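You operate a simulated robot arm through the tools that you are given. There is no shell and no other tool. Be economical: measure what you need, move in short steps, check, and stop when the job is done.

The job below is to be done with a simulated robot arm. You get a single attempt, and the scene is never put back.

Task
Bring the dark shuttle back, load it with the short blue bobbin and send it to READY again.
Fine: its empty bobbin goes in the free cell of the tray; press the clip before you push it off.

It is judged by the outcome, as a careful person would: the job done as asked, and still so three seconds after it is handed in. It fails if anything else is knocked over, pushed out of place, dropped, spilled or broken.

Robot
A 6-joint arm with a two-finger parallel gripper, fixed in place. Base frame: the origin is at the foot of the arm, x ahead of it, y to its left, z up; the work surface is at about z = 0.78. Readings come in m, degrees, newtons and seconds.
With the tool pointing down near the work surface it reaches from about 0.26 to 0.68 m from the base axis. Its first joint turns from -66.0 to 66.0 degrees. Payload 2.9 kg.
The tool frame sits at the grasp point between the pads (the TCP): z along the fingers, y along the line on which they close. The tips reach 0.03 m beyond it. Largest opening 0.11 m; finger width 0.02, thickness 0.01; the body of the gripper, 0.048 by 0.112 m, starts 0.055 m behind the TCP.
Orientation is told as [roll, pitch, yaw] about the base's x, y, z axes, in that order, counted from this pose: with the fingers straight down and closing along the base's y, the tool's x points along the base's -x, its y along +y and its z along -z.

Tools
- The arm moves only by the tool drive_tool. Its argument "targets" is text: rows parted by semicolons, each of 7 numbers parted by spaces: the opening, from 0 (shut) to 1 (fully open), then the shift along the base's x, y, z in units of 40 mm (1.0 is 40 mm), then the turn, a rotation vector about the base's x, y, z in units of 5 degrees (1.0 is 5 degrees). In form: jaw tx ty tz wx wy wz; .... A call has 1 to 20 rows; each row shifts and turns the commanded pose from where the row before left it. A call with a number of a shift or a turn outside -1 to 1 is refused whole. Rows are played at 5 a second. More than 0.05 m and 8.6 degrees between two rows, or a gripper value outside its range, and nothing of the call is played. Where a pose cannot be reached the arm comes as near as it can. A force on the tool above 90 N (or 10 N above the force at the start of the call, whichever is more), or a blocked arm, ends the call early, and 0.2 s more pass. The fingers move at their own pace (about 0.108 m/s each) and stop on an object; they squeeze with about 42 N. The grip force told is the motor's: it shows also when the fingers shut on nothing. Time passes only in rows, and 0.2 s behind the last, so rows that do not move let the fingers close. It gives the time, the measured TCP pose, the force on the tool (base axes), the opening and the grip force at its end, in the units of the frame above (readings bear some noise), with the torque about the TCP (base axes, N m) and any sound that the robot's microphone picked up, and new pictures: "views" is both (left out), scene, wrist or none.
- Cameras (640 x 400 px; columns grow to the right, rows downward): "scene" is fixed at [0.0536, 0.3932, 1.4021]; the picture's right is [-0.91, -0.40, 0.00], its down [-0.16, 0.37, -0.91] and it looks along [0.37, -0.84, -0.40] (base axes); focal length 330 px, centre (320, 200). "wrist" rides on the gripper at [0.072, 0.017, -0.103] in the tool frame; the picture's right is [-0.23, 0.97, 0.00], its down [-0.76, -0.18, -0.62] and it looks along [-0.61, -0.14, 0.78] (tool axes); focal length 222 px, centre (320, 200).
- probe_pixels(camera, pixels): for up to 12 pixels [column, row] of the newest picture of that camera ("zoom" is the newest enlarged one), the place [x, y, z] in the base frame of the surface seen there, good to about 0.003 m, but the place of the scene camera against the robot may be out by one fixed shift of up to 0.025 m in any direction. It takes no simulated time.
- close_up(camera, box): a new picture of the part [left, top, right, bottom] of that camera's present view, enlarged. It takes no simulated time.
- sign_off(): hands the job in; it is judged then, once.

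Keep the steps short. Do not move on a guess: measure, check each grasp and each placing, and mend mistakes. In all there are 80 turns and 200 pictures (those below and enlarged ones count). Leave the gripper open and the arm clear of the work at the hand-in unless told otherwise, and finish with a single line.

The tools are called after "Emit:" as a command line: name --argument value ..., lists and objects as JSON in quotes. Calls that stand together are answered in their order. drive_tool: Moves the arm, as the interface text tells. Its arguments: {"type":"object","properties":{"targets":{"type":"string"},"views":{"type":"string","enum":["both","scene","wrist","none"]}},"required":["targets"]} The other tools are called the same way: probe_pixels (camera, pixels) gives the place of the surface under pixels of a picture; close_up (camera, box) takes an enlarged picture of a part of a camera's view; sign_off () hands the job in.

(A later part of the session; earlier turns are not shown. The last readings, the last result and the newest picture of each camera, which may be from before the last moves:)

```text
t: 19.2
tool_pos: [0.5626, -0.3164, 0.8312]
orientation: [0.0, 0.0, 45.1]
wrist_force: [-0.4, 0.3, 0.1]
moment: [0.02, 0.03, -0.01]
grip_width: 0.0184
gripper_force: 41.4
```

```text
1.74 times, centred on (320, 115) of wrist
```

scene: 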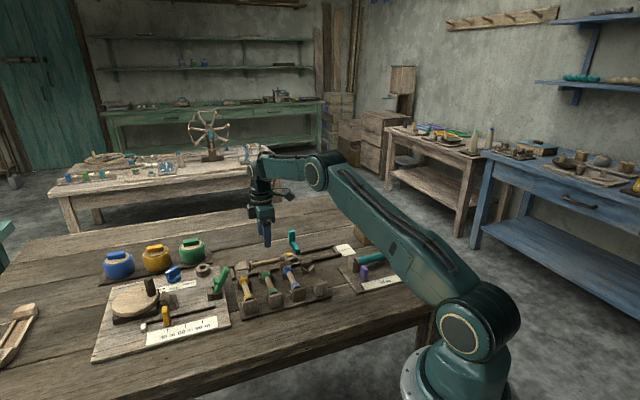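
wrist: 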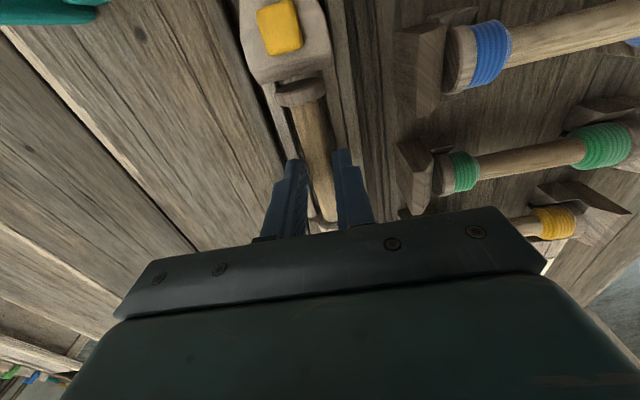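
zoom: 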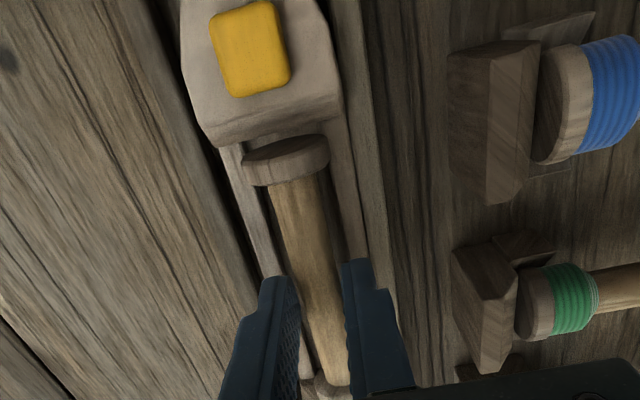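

It comes free with no force. Lift clear, and turn 90° while moving to above the free cell (≈(0.397,-0.303)) at z≈0.92.

Emit:
drive_tool --targets "0 0 0 1 0 0 0;0 0 0 1 0 0 0;0 -.23 .018 .012 0 0 -1;0 -.23 .018 .012 0 0 -1;0 -.23 .018 .012 0 0 -1;0 -.23 .018 .012 0 0 -1;0 -.23 .018 .012 0 0 -1;0 -.23 .018 .012 0 0 -1;0 -.23 .018 .012 0 0 -1;0 -.23 .018 .012 0 0 -1;0 -.23 .018 .012 0 0 -1;0 -.23 .018 .012 0 0 -1;0 -.23 .018 .012 0 0 -1;0 -.23 .018 .012 0 0 -1;0 -.23 .018 .012 0 0 -1;0 -.23 .018 .012 0 0 -1;0 -.23 .018 .012 0 0 -1;0 -.23 .018 .012 0 0 -1;0 -.23 .018 .012 0 0 -1;0 -.23 .018 .012 0 0 -1"

Emit:
close_up --camera "wrist" --box '[180, 0, 460, 240]'

Emit:
close_up --camera "scene" --box '[220, 210, 380, 310]'

```text
t: 23.4
tool_pos: [0.396, -0.3042, 0.9201]
orientation: [0.0, 0.0, -45.1]
wrist_force: [0.1, 0.8, -0.6]
moment: [0.02, 0.01, 0.0]
grip_width: 0.0182
gripper_force: 42.4
```

scene: 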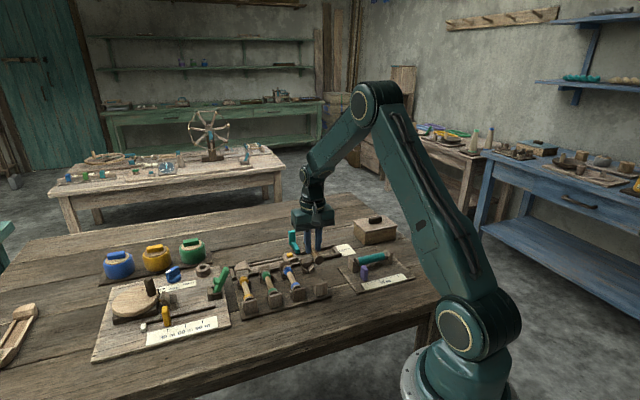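
wrist: 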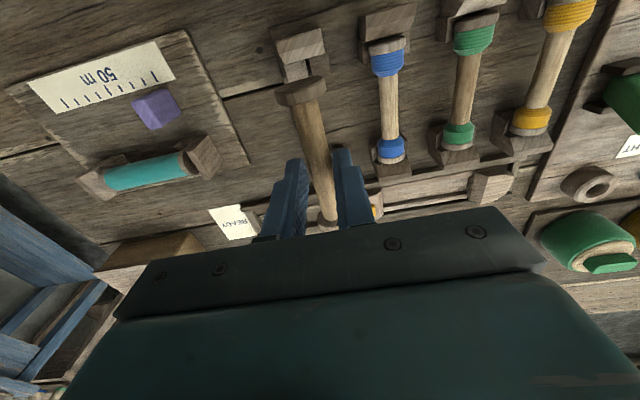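

```text
1.67 times, centred on (320, 120) of wrist
```

zoom: 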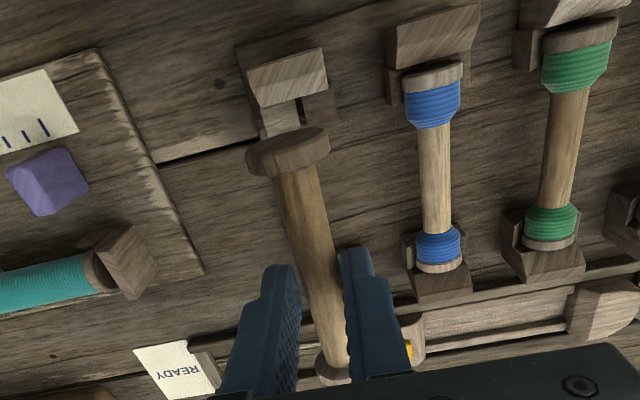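

```text
4.00 times, centred on (300, 260) of scene
```

zoom: 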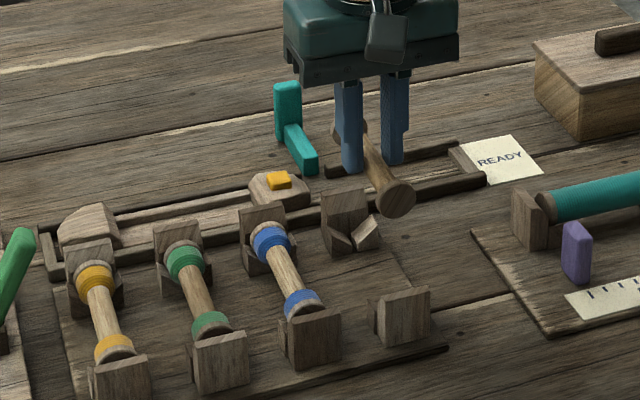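

Emit:
probe_pixels --camera "wrist" --pixels '[[389, 43], [389, 102], [391, 147], [392, 158], [300, 47], [297, 72], [319, 63], [387, 21], [392, 171], [299, 88], [328, 225], [311, 130]]'

Emit:
close_up --camera "wrist" --box '[250, 10, 420, 110]'

```text
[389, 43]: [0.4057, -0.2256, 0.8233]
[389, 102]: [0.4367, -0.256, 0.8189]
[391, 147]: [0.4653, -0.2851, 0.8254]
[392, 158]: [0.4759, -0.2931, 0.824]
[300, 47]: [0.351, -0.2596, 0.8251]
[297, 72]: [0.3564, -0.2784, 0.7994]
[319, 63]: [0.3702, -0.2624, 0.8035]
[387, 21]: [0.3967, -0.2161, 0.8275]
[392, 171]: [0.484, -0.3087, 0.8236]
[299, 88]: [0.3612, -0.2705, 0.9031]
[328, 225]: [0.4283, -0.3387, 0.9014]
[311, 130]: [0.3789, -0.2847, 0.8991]
```

```text
3.76 times, centred on (335, 60) of wrist
```

zoom: 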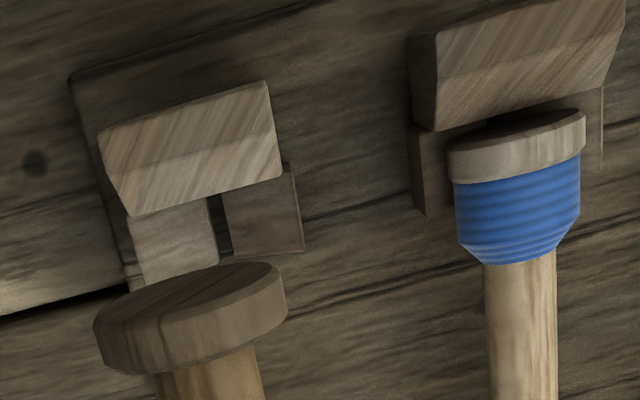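

Cell centre from its V blocks ≈(0.3966,-0.3045); held bobbin middle ≈(0.395,-0.3046). Well aligned. Lower to z≈0.852 and look.

Emit:
drive_tool --targets "0 .01 0 -.7 0 0 0;0 .01 0 -.7 0 0 0;0 0 0 -.3 0 0 0;0 0 0 0 0 0 0" --views "both"

Emit:
close_up --camera "scene" --box '[270, 230, 350, 310]'

Emit:
close_up --camera "wrist" --box '[230, 0, 430, 240]'

```text
t: 24.4
tool_pos: [0.3966, -0.3051, 0.8538]
orientation: [0.0, 0.0, -44.9]
wrist_force: [0.6, -0.6, -0.3]
moment: [0.0, 0.0, 0.0]
grip_width: 0.018
gripper_force: 41.9
```

scene: 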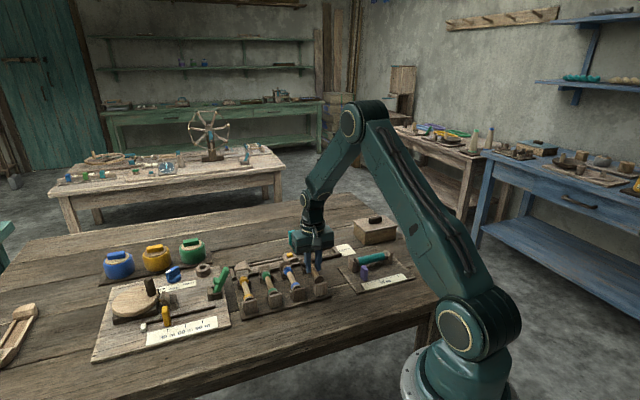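
wrist: 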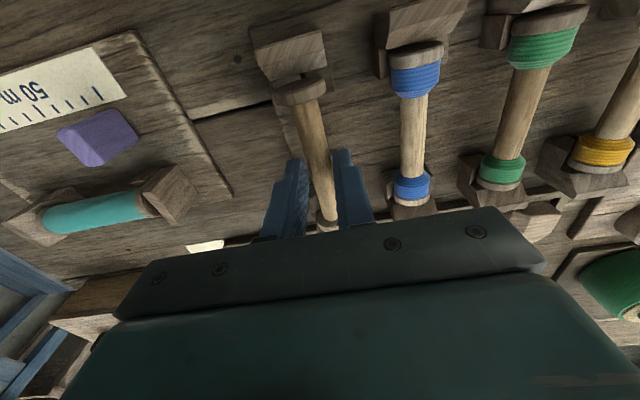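

```text
5.00 times, centred on (310, 270) of scene
```

zoom: 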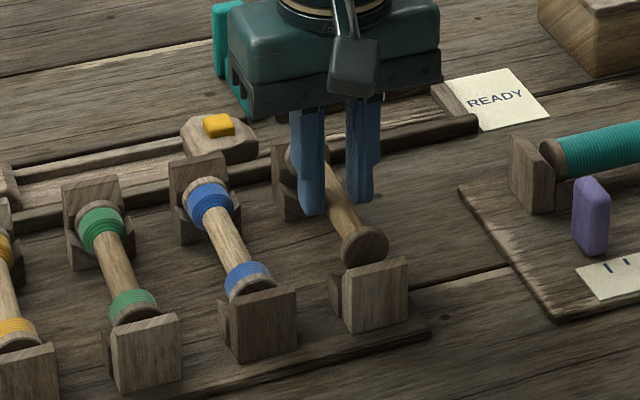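

```text
1.67 times, centred on (330, 120) of wrist
```

zoom: 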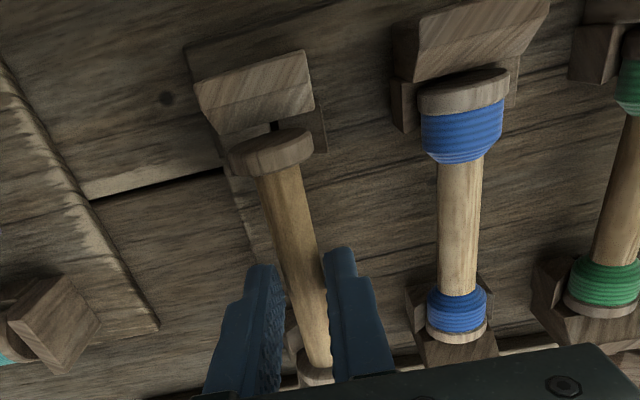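

Lined up with both V blocks. Lower gently by ~10 mm, watching force.

Emit:
drive_tool --targets "0 0 0 -.06 0 0 0;0 0 0 -.06 0 0 0;0 0 0 -.06 0 0 0;0 0 0 -.06 0 0 0;0 0 0 0 0 0 0" --views "wrist"

Emit:
close_up --camera "wrist" --box '[230, 0, 430, 240]'

Emit:
close_up --camera "scene" --box '[270, 230, 350, 310]'

```text
t: 25.6
tool_pos: [0.3956, -0.3036, 0.8434]
orientation: [-0.1, 0.0, -44.9]
wrist_force: [0.6, 0.1, 0.1]
moment: [-0.01, -0.03, 0.03]
grip_width: 0.0184
gripper_force: 42.1
```

wrist: 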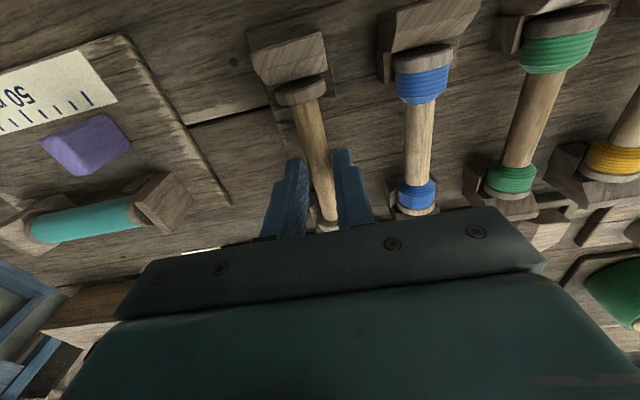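

```text
1.67 times, centred on (330, 120) of wrist
```

zoom: 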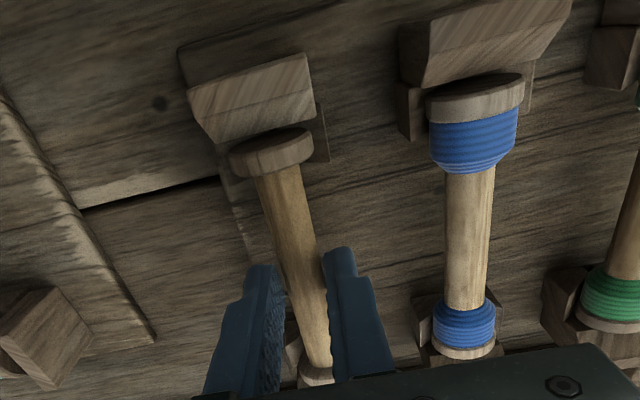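

```text
5.00 times, centred on (310, 270) of scene
```

zoom: 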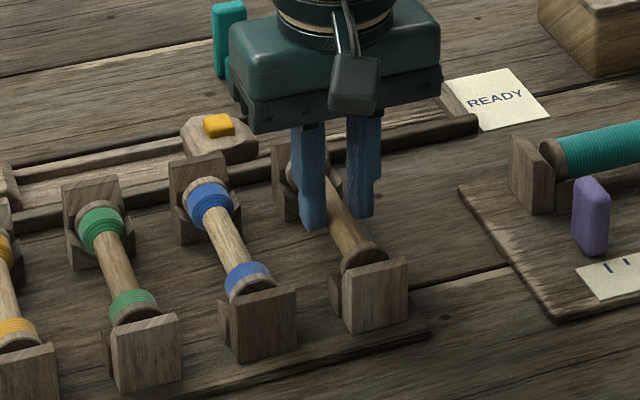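

Still no contact; continue down in 1 mm steps.

Emit:
drive_tool --targets "0 0 0 -.03 0 0 0;0 0 0 -.03 0 0 0;0 0 0 -.03 0 0 0;0 0 0 0 0 0 0" --views "none"

```text
t: 26.6
tool_pos: [0.3962, -0.3047, 0.8388]
orientation: [0.0, -0.1, -45.0]
wrist_force: [-0.2, 0.9, 1.3]
moment: [0.02, 0.02, 0.02]
grip_width: 0.0183
gripper_force: 42.2
```

Emit:
drive_tool --targets "0 0 0 -.025 0 0 0;0 0 0 -.025 0 0 0;0 0 0 0 0 0 0" --views "wrist"

Emit:
close_up --camera "wrist" --box '[230, 0, 430, 240]'

Emit:
close_up --camera "scene" --box '[270, 230, 350, 310]'

```text
t: 27.4
tool_pos: [0.396, -0.3048, 0.8396]
orientation: [0.1, -0.2, -45.1]
wrist_force: [-8.1, 0.2, 27.0]
moment: [0.31, 0.46, 0.07]
grip_width: 0.0185
gripper_force: 42.1
```

wrist: 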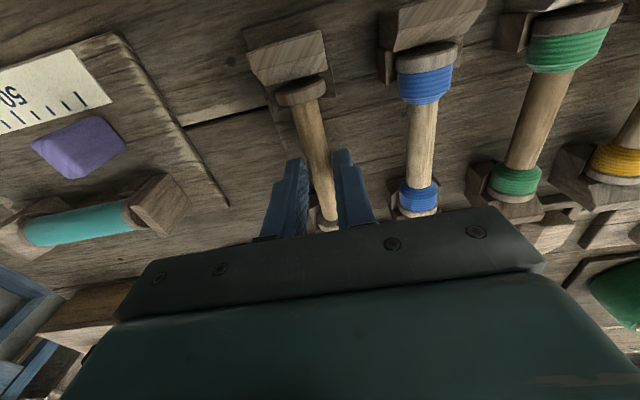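

```text
1.67 times, centred on (330, 120) of wrist
```

zoom: 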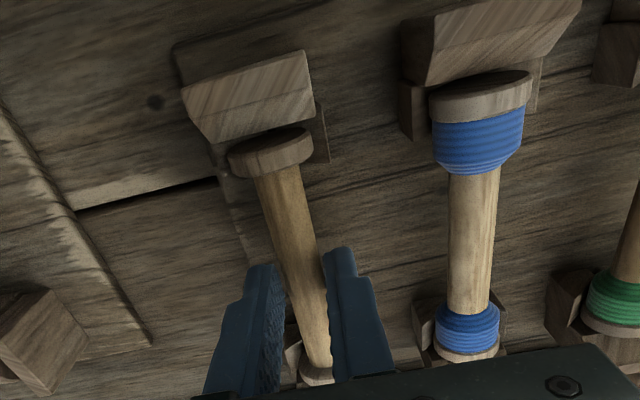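

```text
5.00 times, centred on (310, 270) of scene
```

zoom: 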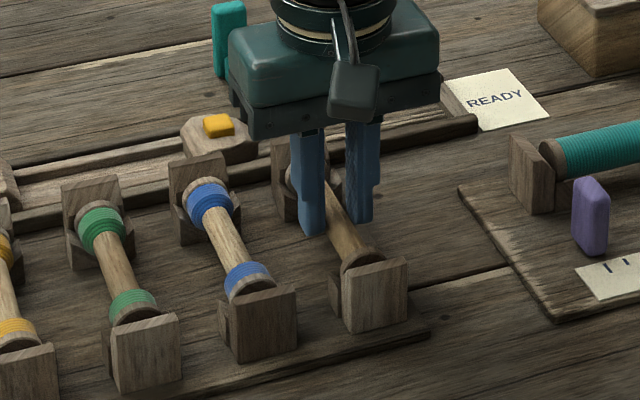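

Contact at z≈0.839, the expected seat height. Ease 1 mm up, open to ~40 mm, then rise and look.

Emit:
drive_tool --targets "0 0 0 .035 0 0 0;.2 0 0 0 0 0 0;.36 0 0 0 0 0 0;.36 0 0 0.4 0 0 0;.36 0 0 1 0 0 0;.36 0 0 .9 0 0 0;.36 0 0 0 0 0 0" --views "both"

Emit:
close_up --camera "wrist" --box '[200, 0, 460, 200]'

Emit:
close_up --camera "scene" --box '[240, 230, 350, 310]'

```text
t: 29.0
tool_pos: [0.3954, -0.3048, 0.9315]
orientation: [0.1, -0.1, -45.0]
wrist_force: [0.0, -0.8, 0.3]
moment: [0.03, 0.01, 0.01]
grip_width: 0.0395
gripper_force: 0.1
```

scene: 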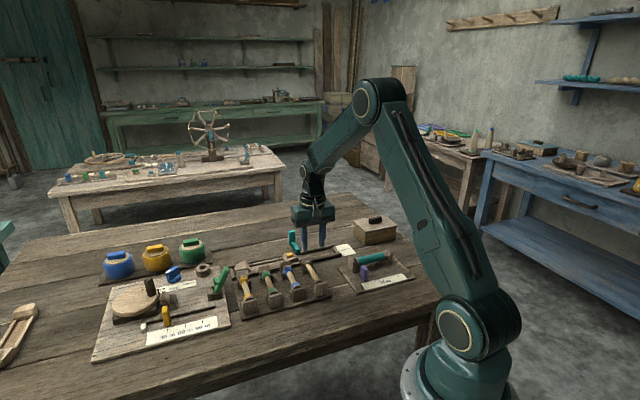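
wrist: 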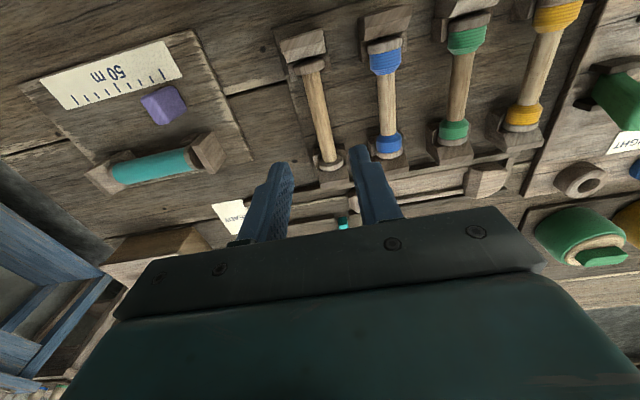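

```text
2.00 times, centred on (330, 100) of wrist
```

zoom: 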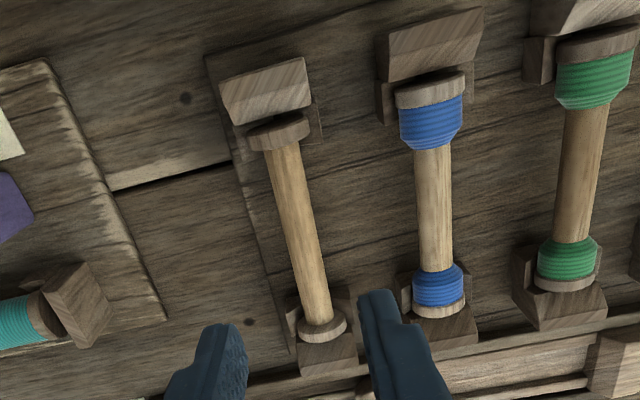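

```text
5.00 times, centred on (295, 270) of scene
```

zoom: 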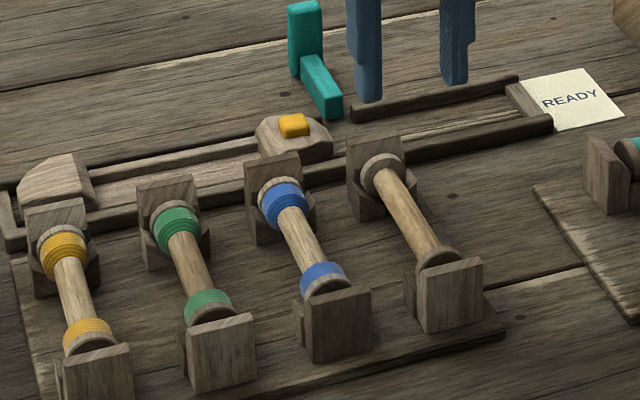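

The empty bobbin lies seated in the free cell. Next go above the blue bobbin (core middle ≈(0.440,-0.2595)), then down to z≈0.86 to check.

Emit:
drive_tool --targets ".4 .56 .565 0 0 0 0;.4 .555 .565 0 0 0 0;.4 0 0 -.8 0 0 0;.4 0 0 -.95 0 0 0;.4 0 0 0 0 0 0" --views "wrist"

Emit:
close_up --camera "wrist" --box '[200, 0, 460, 240]'

```text
t: 30.2
tool_pos: [0.4401, -0.26, 0.86]
orientation: [0.0, 0.0, -44.9]
wrist_force: [0.1, -1.0, -0.3]
moment: [-0.03, -0.01, 0.0]
grip_width: 0.0439
gripper_force: 0.1
```

wrist: 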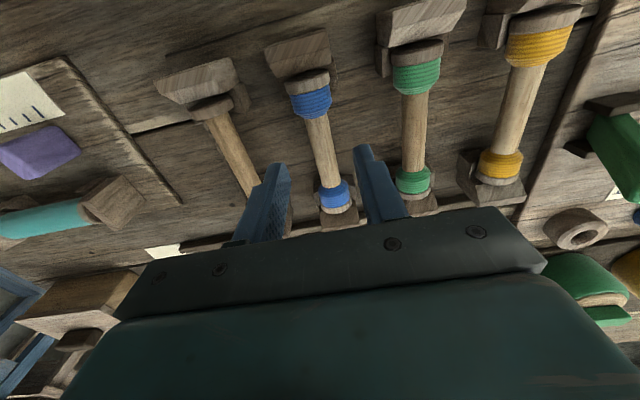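

```text
1.67 times, centred on (330, 120) of wrist
```

zoom: 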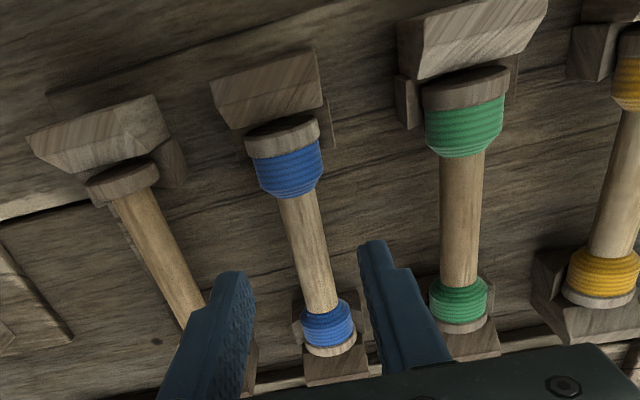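

Centred over the blue core. Lower 21 mm to z≈0.839 and close.

Emit:
drive_tool --targets ".4 0 0 -.26 0 0 0;.4 0 0 -.26 0 0 0;.4 0 0 0 0 0 0;.2 0 0 0 0 0 0;0 0 0 0 0 0 0;0 0 0 0 0 0 0;0 0 0 0 0 0 0" --views "wrist"

```text
t: 31.8
tool_pos: [0.4406, -0.2603, 0.8403]
orientation: [0.0, -0.1, -45.1]
wrist_force: [1.6, 1.7, 4.2]
moment: [0.0, -0.14, 0.06]
grip_width: 0.0188
gripper_force: 41.9
```

wrist: 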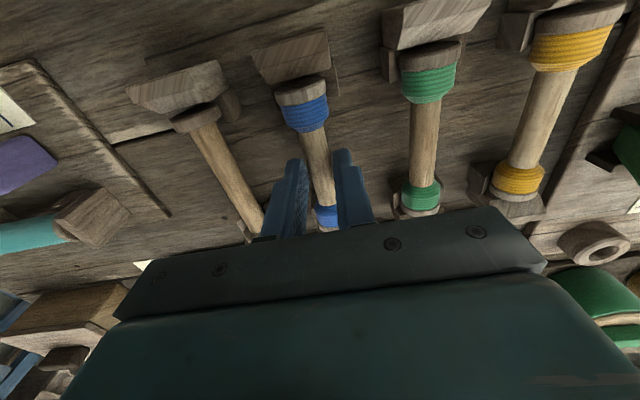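

Blue bobbin gripped (18.8 mm). Lift and turn back 90° while moving over the shuttle.

Emit:
drive_tool --targets "0 0 0 .6 0 0 0;0 0 0 1 0 0 0;0 .1686 -.078 .036 0 0 1;0 .1686 -.078 .036 0 0 1;0 .1686 -.078 .036 0 0 1;0 .1686 -.078 .036 0 0 1;0 .1686 -.078 .036 0 0 1;0 .1686 -.078 .036 0 0 1;0 .1686 -.078 .036 0 0 1;0 .1686 -.078 .036 0 0 1;0 .1686 -.078 .036 0 0 1;0 .1686 -.078 .036 0 0 1;0 .1686 -.078 .036 0 0 1;0 .1686 -.078 .036 0 0 1;0 .1686 -.078 .036 0 0 1;0 .1686 -.078 .036 0 0 1;0 .1686 -.078 .036 0 0 1;0 .1686 -.078 .036 0 0 1;0 .1686 -.078 .036 0 0 1;0 .1686 -.078 .036 0 0 1" --views "both"

Emit:
close_up --camera "wrist" --box '[200, 0, 440, 240]'

Emit:
close_up --camera "scene" --box '[220, 210, 350, 310]'

```text
t: 36.0
tool_pos: [0.5613, -0.3143, 0.929]
orientation: [0.0, 0.0, 45.0]
wrist_force: [-0.2, -1.1, -0.2]
moment: [0.04, -0.01, 0.02]
grip_width: 0.0183
gripper_force: 41.9
```

scene: 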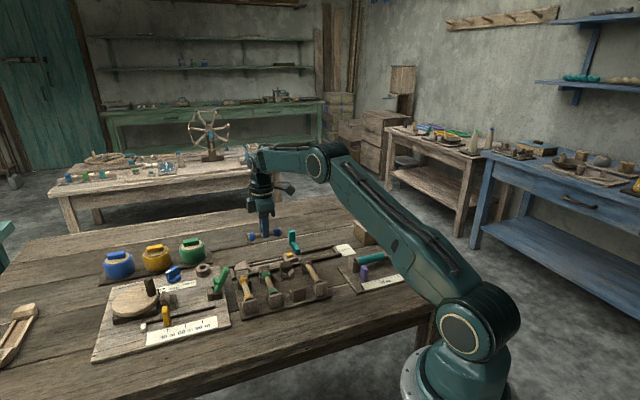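
wrist: 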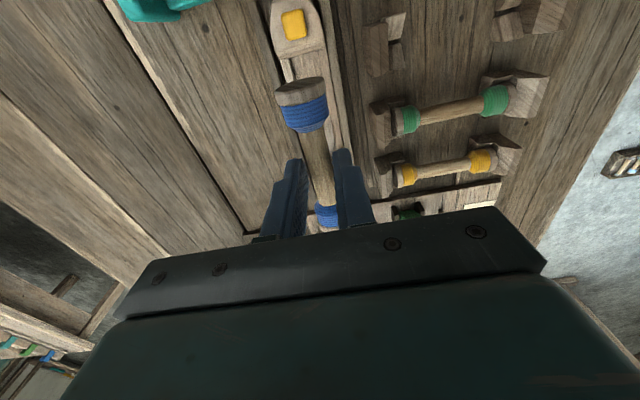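

```text
1.67 times, centred on (320, 120) of wrist
```

zoom: 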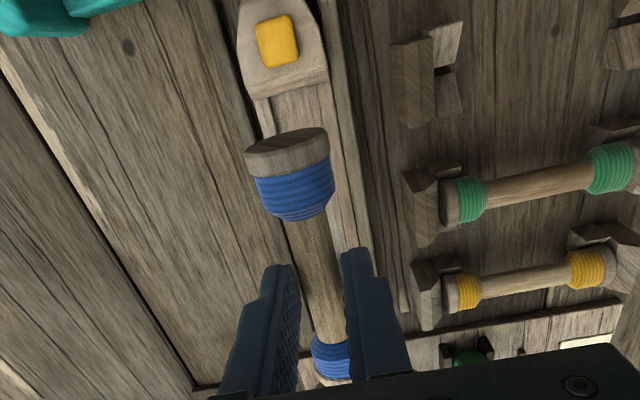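

```text
4.00 times, centred on (285, 260) of scene
```

zoom: 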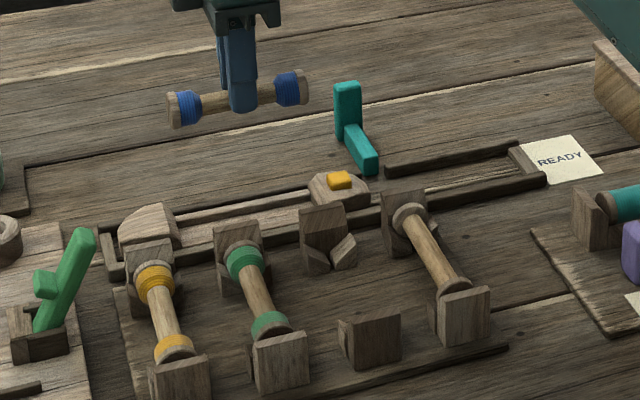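

Emit:
probe_pixels --camera "wrist" --pixels '[[299, 86], [327, 228], [318, 150], [293, 24], [301, 50], [307, 60], [325, 70], [302, 82], [330, 110], [270, 20], [325, 20], [325, 226]]'

Emit:
close_up --camera "wrist" --box '[260, 0, 380, 110]'

```text
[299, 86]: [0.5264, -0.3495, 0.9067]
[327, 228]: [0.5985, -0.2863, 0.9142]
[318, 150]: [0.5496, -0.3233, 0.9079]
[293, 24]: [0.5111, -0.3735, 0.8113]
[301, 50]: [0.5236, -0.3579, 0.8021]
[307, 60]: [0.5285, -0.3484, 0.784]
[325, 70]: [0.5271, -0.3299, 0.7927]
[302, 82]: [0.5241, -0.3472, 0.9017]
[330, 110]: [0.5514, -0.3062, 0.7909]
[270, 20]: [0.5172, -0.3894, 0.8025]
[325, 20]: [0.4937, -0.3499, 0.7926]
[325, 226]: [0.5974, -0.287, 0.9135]
```

```text
3.64 times, centred on (320, 55) of wrist
```

zoom: 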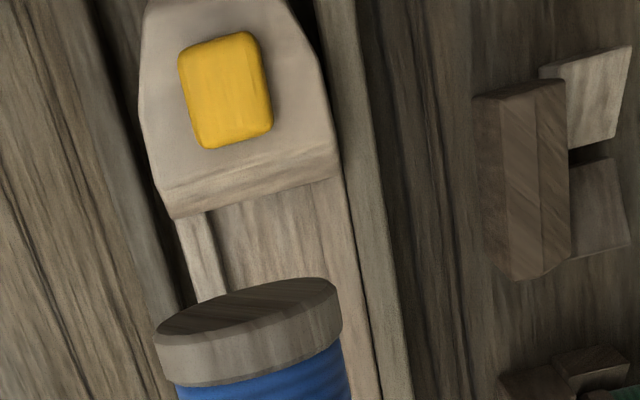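

Held bobbin's middle is within ~1–2 mm of the old bobbin's place. Lower to z≈0.85 with a 1 mm correction, then check.

Emit:
drive_tool --targets "0 .015 .03 -.7 0 0 0;0 0 0 -.7 0 0 0;0 0 0 -.55 0 0 0;0 0 0 0 0 0 0" --views "both"

Emit:
close_up --camera "wrist" --box '[220, 0, 420, 240]'

Emit:
close_up --camera "scene" --box '[220, 220, 330, 300]'

```text
t: 37.0
tool_pos: [0.5621, -0.3138, 0.8502]
orientation: [0.0, 0.0, 45.1]
wrist_force: [-0.2, 0.9, -0.1]
moment: [0.01, -0.03, -0.04]
grip_width: 0.0182
gripper_force: 42.1
```

scene: 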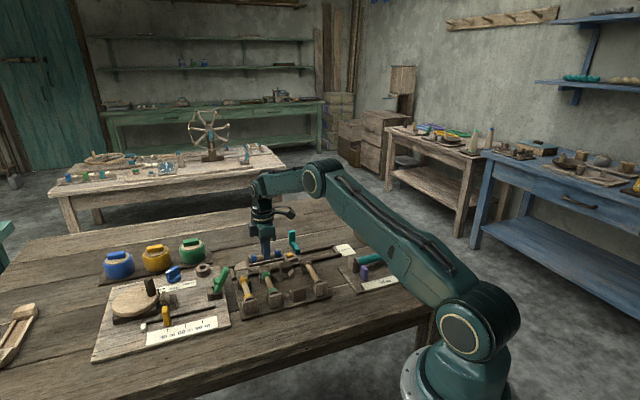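
wrist: 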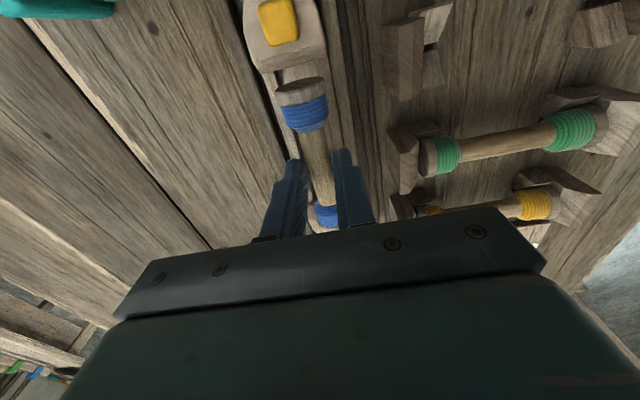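

```text
1.67 times, centred on (320, 120) of wrist
```

zoom: 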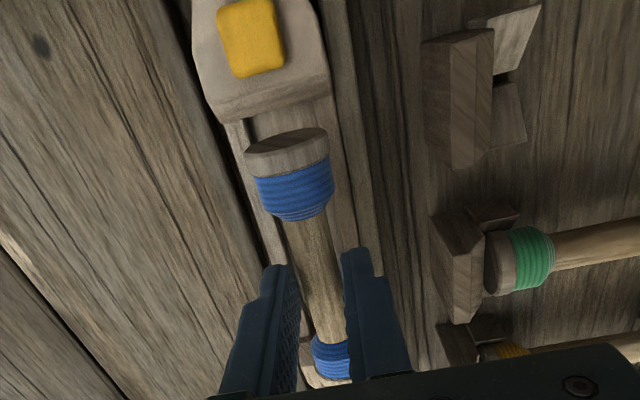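

```text
5.00 times, centred on (275, 260) of scene
```

zoom: 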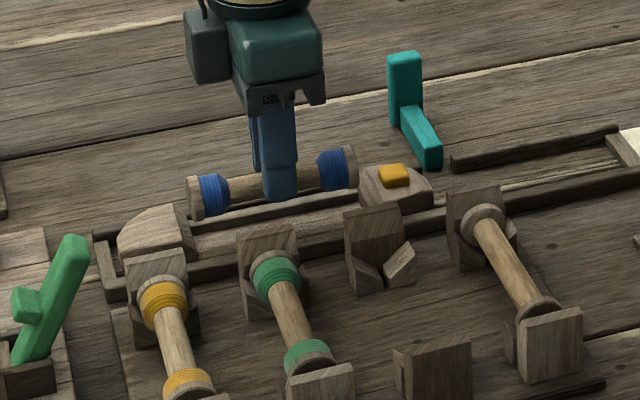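

I correct 1.8 mm in -y (readings show it slightly off the old grasp line) and lower to z≈0.838.

Emit:
drive_tool --targets "0 .01 -.045 0 0 0 0;0 0 0 -.15 0 0 0;0 0 0 -.15 0 0 0;0 0 0 0 0 0 0" --views "both"

Emit:
close_up --camera "wrist" --box '[220, 0, 420, 240]'

Emit:
close_up --camera "scene" --box '[230, 235, 320, 285]'

```text
t: 38.0
tool_pos: [0.562, -0.3138, 0.8383]
orientation: [0.1, 0.0, 45.0]
wrist_force: [0.1, 0.5, -1.0]
moment: [-0.03, -0.03, 0.01]
grip_width: 0.0187
gripper_force: 41.9
```

scene: 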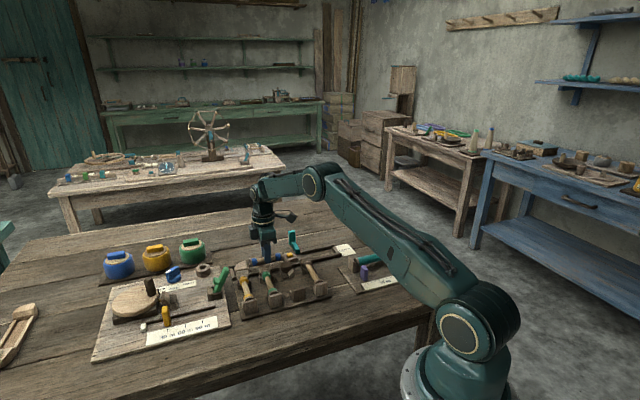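
wrist: 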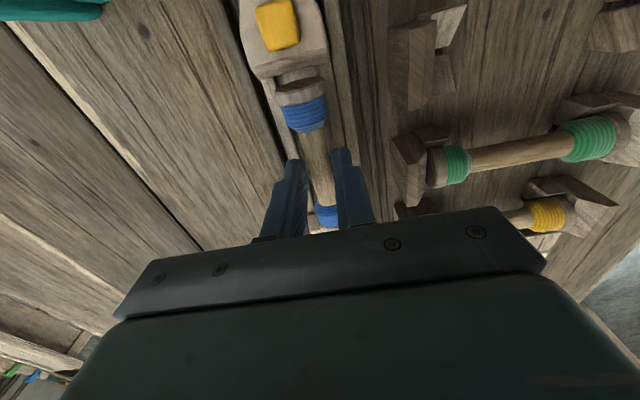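

```text
1.67 times, centred on (320, 120) of wrist
```

zoom: 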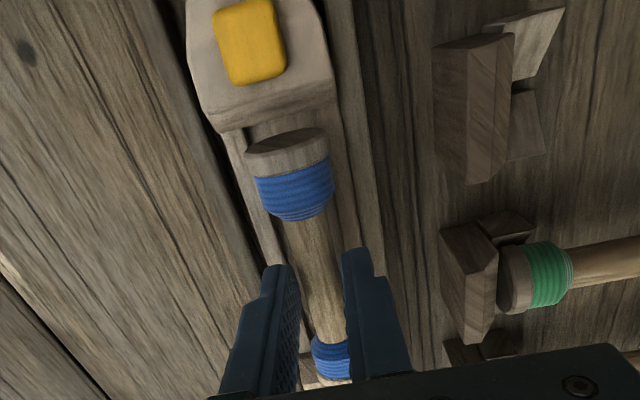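

```text
7.11 times, centred on (275, 260) of scene
```

zoom: 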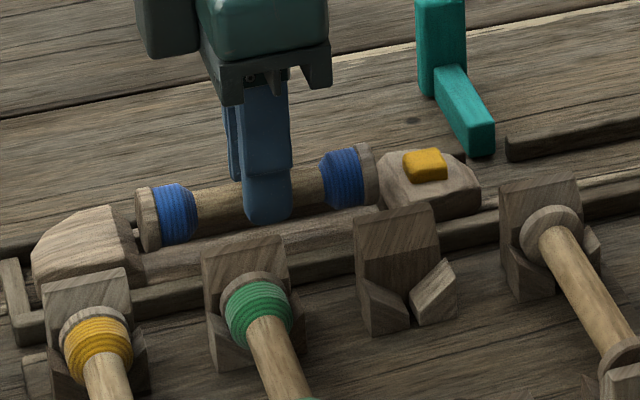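

Flanges lie between the two blocks. Lower further in 2 mm steps to ~0.828.

Emit:
drive_tool --targets "0 0 0 -.05 0 0 0;0 0 0 -.05 0 0 0;0 0 0 -.05 0 0 0;0 0 0 -.05 0 0 0;0 0 0 -.05 0 0 0;0 0 0 0 0 0 0" --views "wrist"

Emit:
close_up --camera "wrist" --box '[220, 0, 420, 240]'

Emit:
close_up --camera "scene" --box '[230, 235, 320, 285]'

```text
t: 39.4
tool_pos: [0.5625, -0.3151, 0.8294]
orientation: [0.1, -0.1, 45.0]
wrist_force: [0.0, 0.0, -0.4]
moment: [-0.01, -0.01, 0.03]
grip_width: 0.0185
gripper_force: 41.9
```

wrist: 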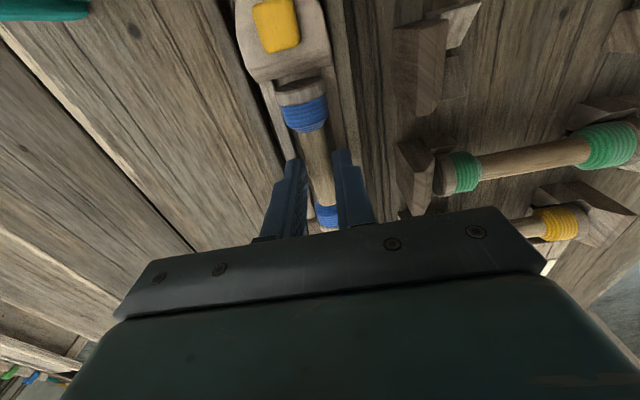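

```text
1.67 times, centred on (320, 120) of wrist
```

zoom: 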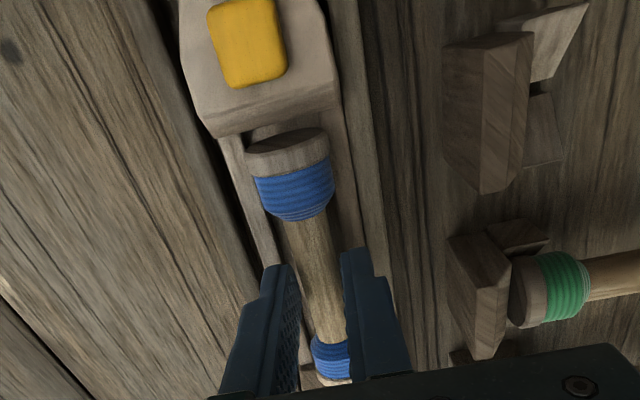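

```text
7.11 times, centred on (275, 260) of scene
```

zoom: 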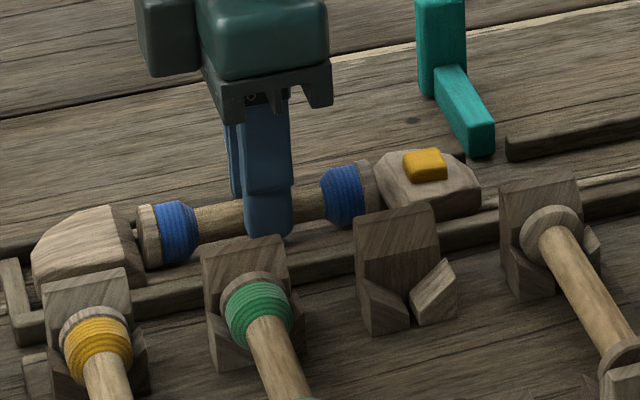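

Emit:
drive_tool --targets "0 0 0 -.025 0 0 0;0 0 0 -.025 0 0 0;0 0 0 -.025 0 0 0;0 0 0 0 0 0 0" --views "none"

```text
t: 40.4
tool_pos: [0.5624, -0.3156, 0.8257]
orientation: [0.1, 0.0, 45.0]
wrist_force: [1.2, -0.5, 1.1]
moment: [0.04, -0.09, -0.07]
grip_width: 0.0188
gripper_force: 42.3
```

Force just starting. One more mm.

Emit:
drive_tool --targets "0 0 0 -.025 0 0 0;0 0 0 0 0 0 0" --views "wrist"

Emit:
close_up --camera "wrist" --box '[220, 0, 420, 240]'

Emit:
close_up --camera "scene" --box '[230, 235, 320, 285]'

```text
t: 41.0
tool_pos: [0.5631, -0.3168, 0.8261]
orientation: [-0.1, 0.0, 45.0]
wrist_force: [2.5, -0.1, 5.6]
moment: [-0.02, -0.07, -0.04]
grip_width: 0.0184
gripper_force: 42.0
```

wrist: 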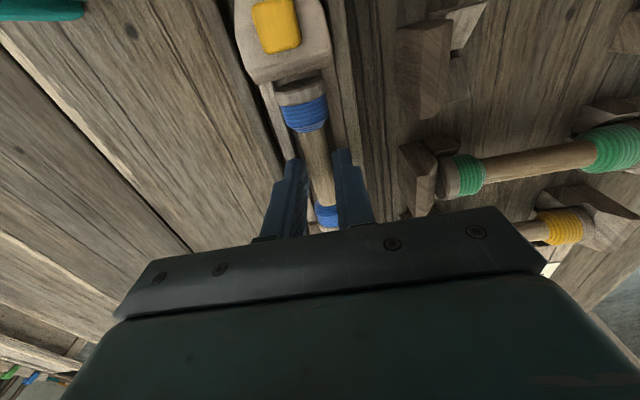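

```text
1.67 times, centred on (320, 120) of wrist
```

zoom: 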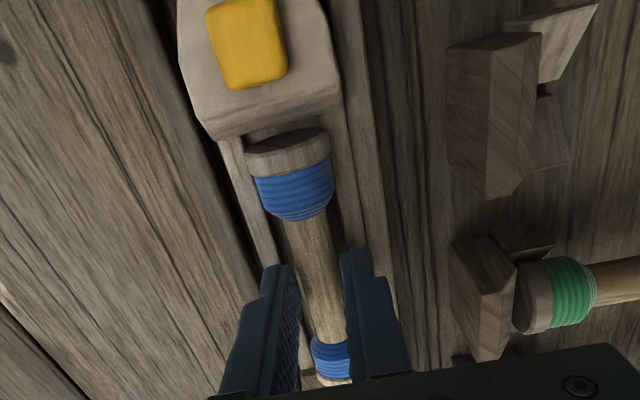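

```text
7.11 times, centred on (275, 260) of scene
```

zoom: 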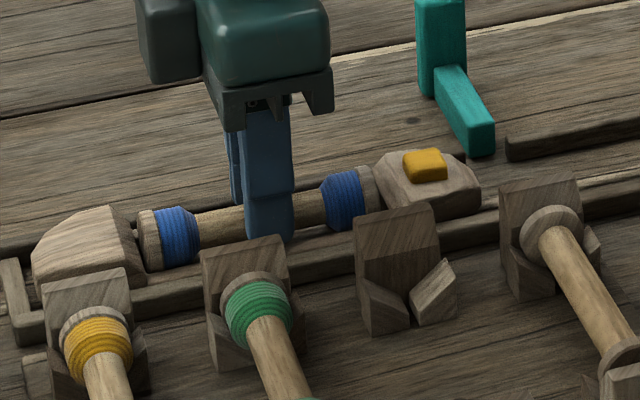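

Seated at the old height (z≈0.826). Open and rise to look.

Emit:
drive_tool --targets "0 0 0 .025 0 0 0;.2 0 0 0 0 0 0;.36 0 0 0 0 0 0;.36 0 0 0.4 0 0 0;.36 0 0 1 0 0 0;.36 0 0 .6 0 0 0;.36 0 0 0 0 0 0" --views "wrist"

Emit:
close_up --camera "wrist" --box '[220, 0, 420, 240]'

Emit:
close_up --camera "scene" --box '[220, 230, 330, 300]'

```text
t: 42.6
tool_pos: [0.5613, -0.3155, 0.9073]
orientation: [0.0, 0.1, 44.9]
wrist_force: [0.5, 0.4, 0.1]
moment: [0.02, 0.02, -0.04]
grip_width: 0.0397
gripper_force: 0.0
```

wrist: 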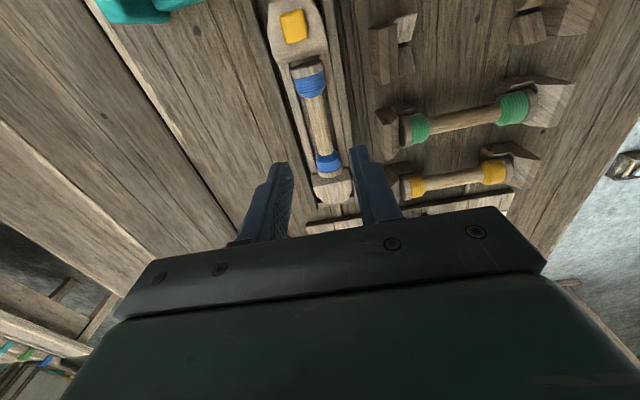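

```text
1.67 times, centred on (320, 120) of wrist
```

zoom: 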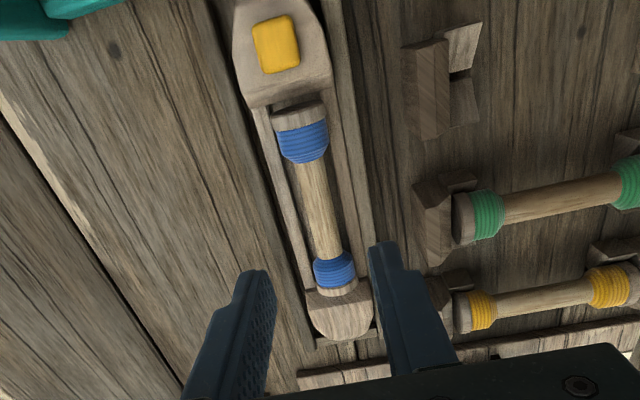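

```text
5.71 times, centred on (275, 265) of scene
```

zoom: 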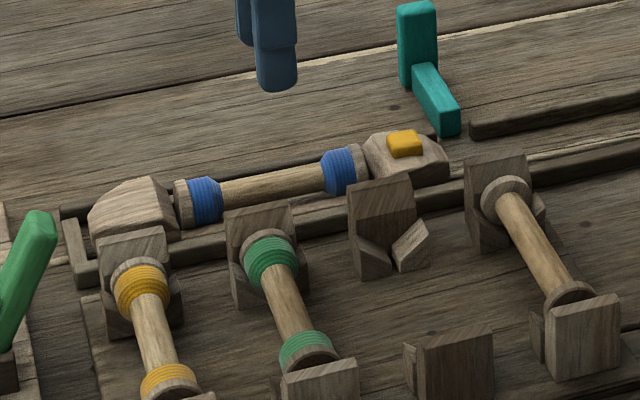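

Blue bobbin sits in the shuttle as the old one did. Probe clip and flanges for the press.

Emit:
probe_pixels --camera "wrist" --pixels '[[293, 26], [283, 20], [302, 20], [286, 40], [306, 38], [308, 70], [329, 172], [288, 50], [318, 120], [310, 30]]'

Emit:
close_up --camera "wrist" --box '[250, 0, 370, 90]'

```text
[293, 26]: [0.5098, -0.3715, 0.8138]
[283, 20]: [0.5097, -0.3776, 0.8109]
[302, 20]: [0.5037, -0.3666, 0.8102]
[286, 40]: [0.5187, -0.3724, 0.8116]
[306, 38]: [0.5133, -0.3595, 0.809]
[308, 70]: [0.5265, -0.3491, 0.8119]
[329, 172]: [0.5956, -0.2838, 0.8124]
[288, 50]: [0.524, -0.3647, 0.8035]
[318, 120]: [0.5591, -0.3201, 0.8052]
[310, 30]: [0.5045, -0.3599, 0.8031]
```

```text
4.44 times, centred on (310, 45) of wrist
```

zoom: 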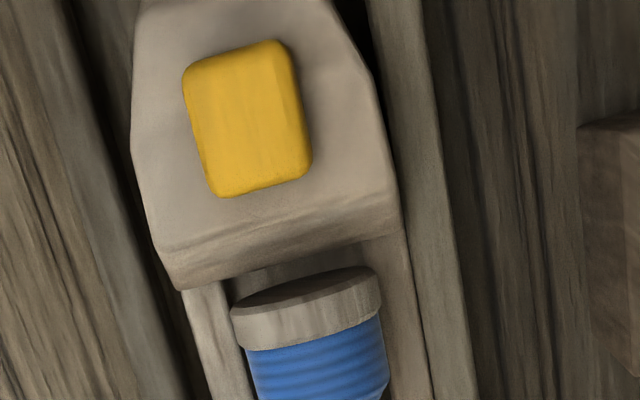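

Clip centre ≈(0.512,-0.371), top ≈0.811. Close the fingers and go above it at z≈0.86.

Emit:
drive_tool --targets "0 -.4 -.46 0 0 0 0;0 -.4 -.46 0 0 0 0;0 -.43 -.47 0 0 0 0;0 0 0 -.6 0 0 0;0 0 0 -.58 0 0 0;0 0 0 0 0 0 0" --views "both"

Emit:
close_up --camera "scene" --box '[250, 225, 340, 285]'

Emit:
close_up --camera "wrist" --box '[220, 90, 420, 250]'

```text
t: 44.0
tool_pos: [0.5135, -0.3704, 0.8585]
orientation: [-0.1, 0.0, 45.0]
wrist_force: [-0.1, 0.1, -0.7]
moment: [0.0, -0.01, 0.01]
grip_width: 0.0
gripper_force: 37.8
```

scene: 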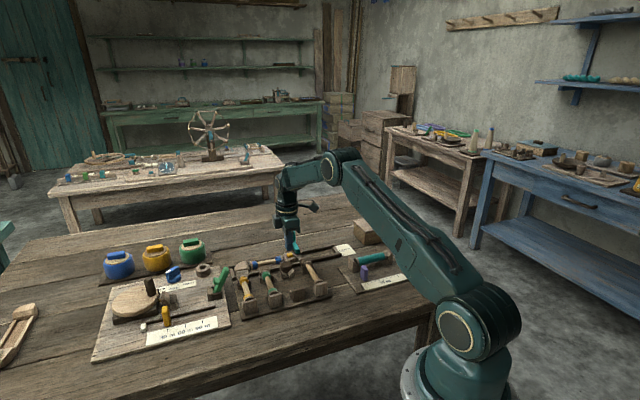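
wrist: 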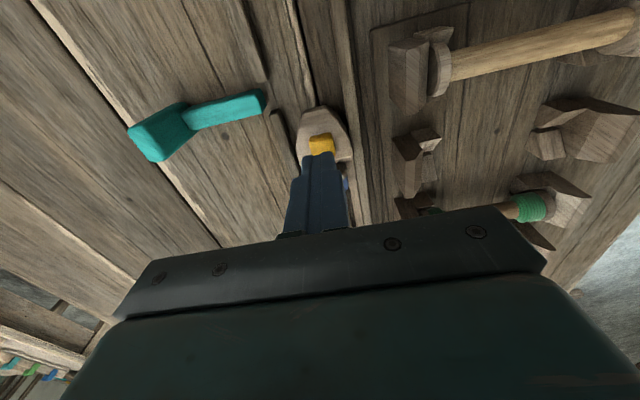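

```text
6.67 times, centred on (295, 255) of scene
```

zoom: 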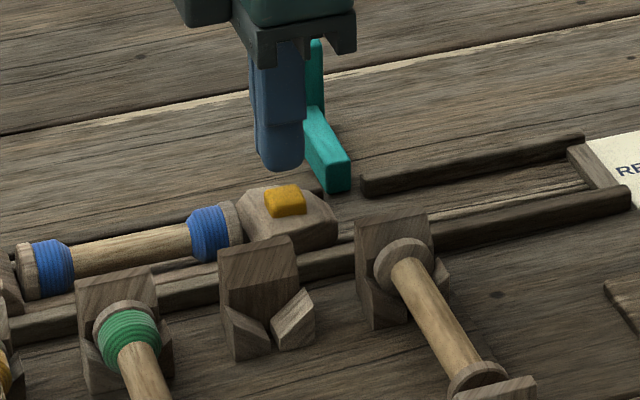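

```text
2.50 times, centred on (320, 170) of wrist
```

zoom: 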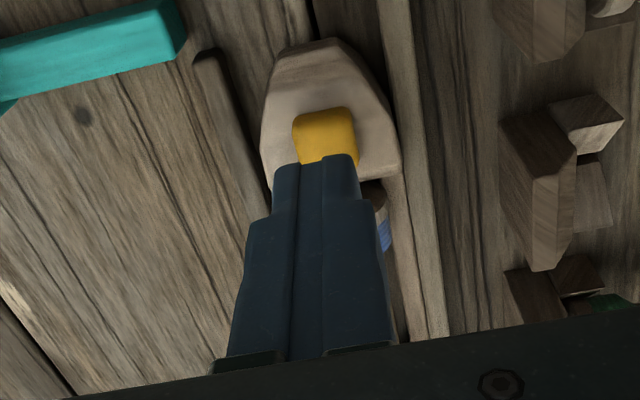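

Fingertip is over the clip. Lower to contact, 2 mm then 1 mm steps.

Emit:
drive_tool --targets "0 0 0 -.15 0 0 0;0 0 0 -.15 0 0 0;0 0 0 -.05 0 0 0;0 0 0 -.05 0 0 0;0 0 0 0 0 0 0" --views "wrist"

```text
t: 45.2
tool_pos: [0.5139, -0.3698, 0.841]
orientation: [0.0, 0.1, 45.0]
wrist_force: [-0.2, -0.1, 0.2]
moment: [0.0, 0.03, -0.02]
grip_width: 0.0002
gripper_force: 37.5
```

wrist: 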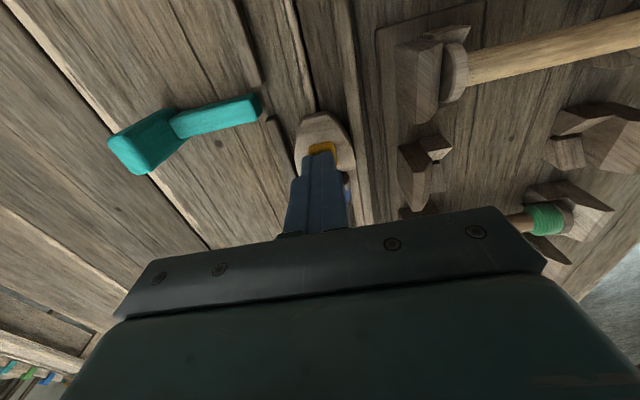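

Emit:
drive_tool --targets "0 0 0 -.025 0 0 0;0 0 0 -.025 0 0 0;0 0 0 -.025 0 0 0;0 0 0 0 0 0 0" --views "wrist"

Emit:
close_up --camera "scene" --box '[250, 225, 340, 285]'

Emit:
close_up --camera "wrist" --box '[270, 90, 370, 190]'

```text
t: 46.2
tool_pos: [0.5135, -0.3714, 0.8401]
orientation: [0.0, 0.1, 45.0]
wrist_force: [-0.8, -0.5, 0.2]
moment: [0.08, 0.0, 0.01]
grip_width: 0.0003
gripper_force: 38.3
```

wrist: 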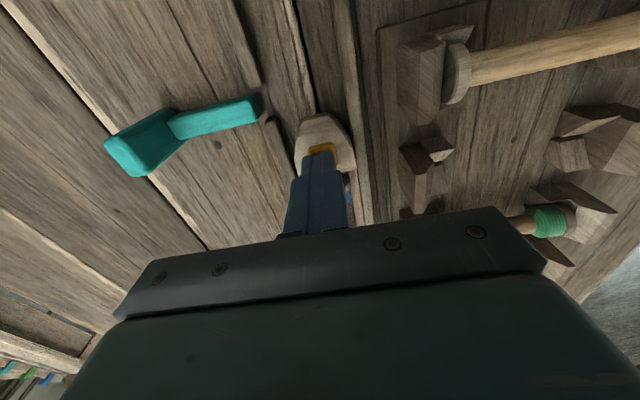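

```text
6.67 times, centred on (295, 255) of scene
```

zoom: 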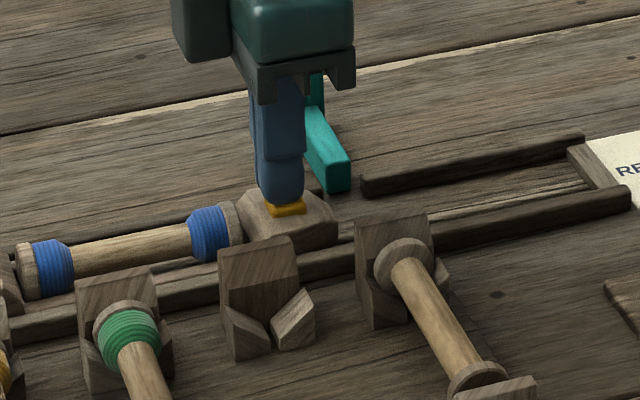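

```text
4.00 times, centred on (320, 140) of wrist
```

zoom: 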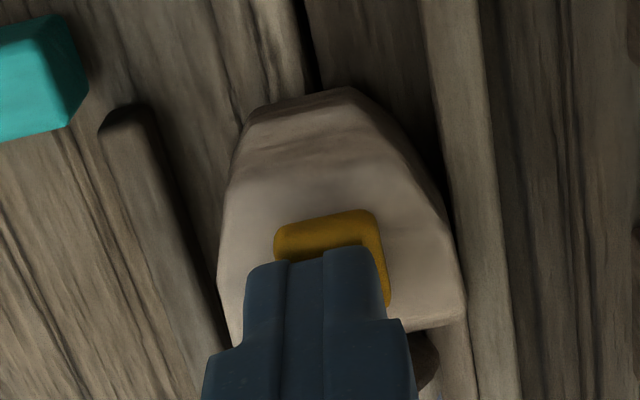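

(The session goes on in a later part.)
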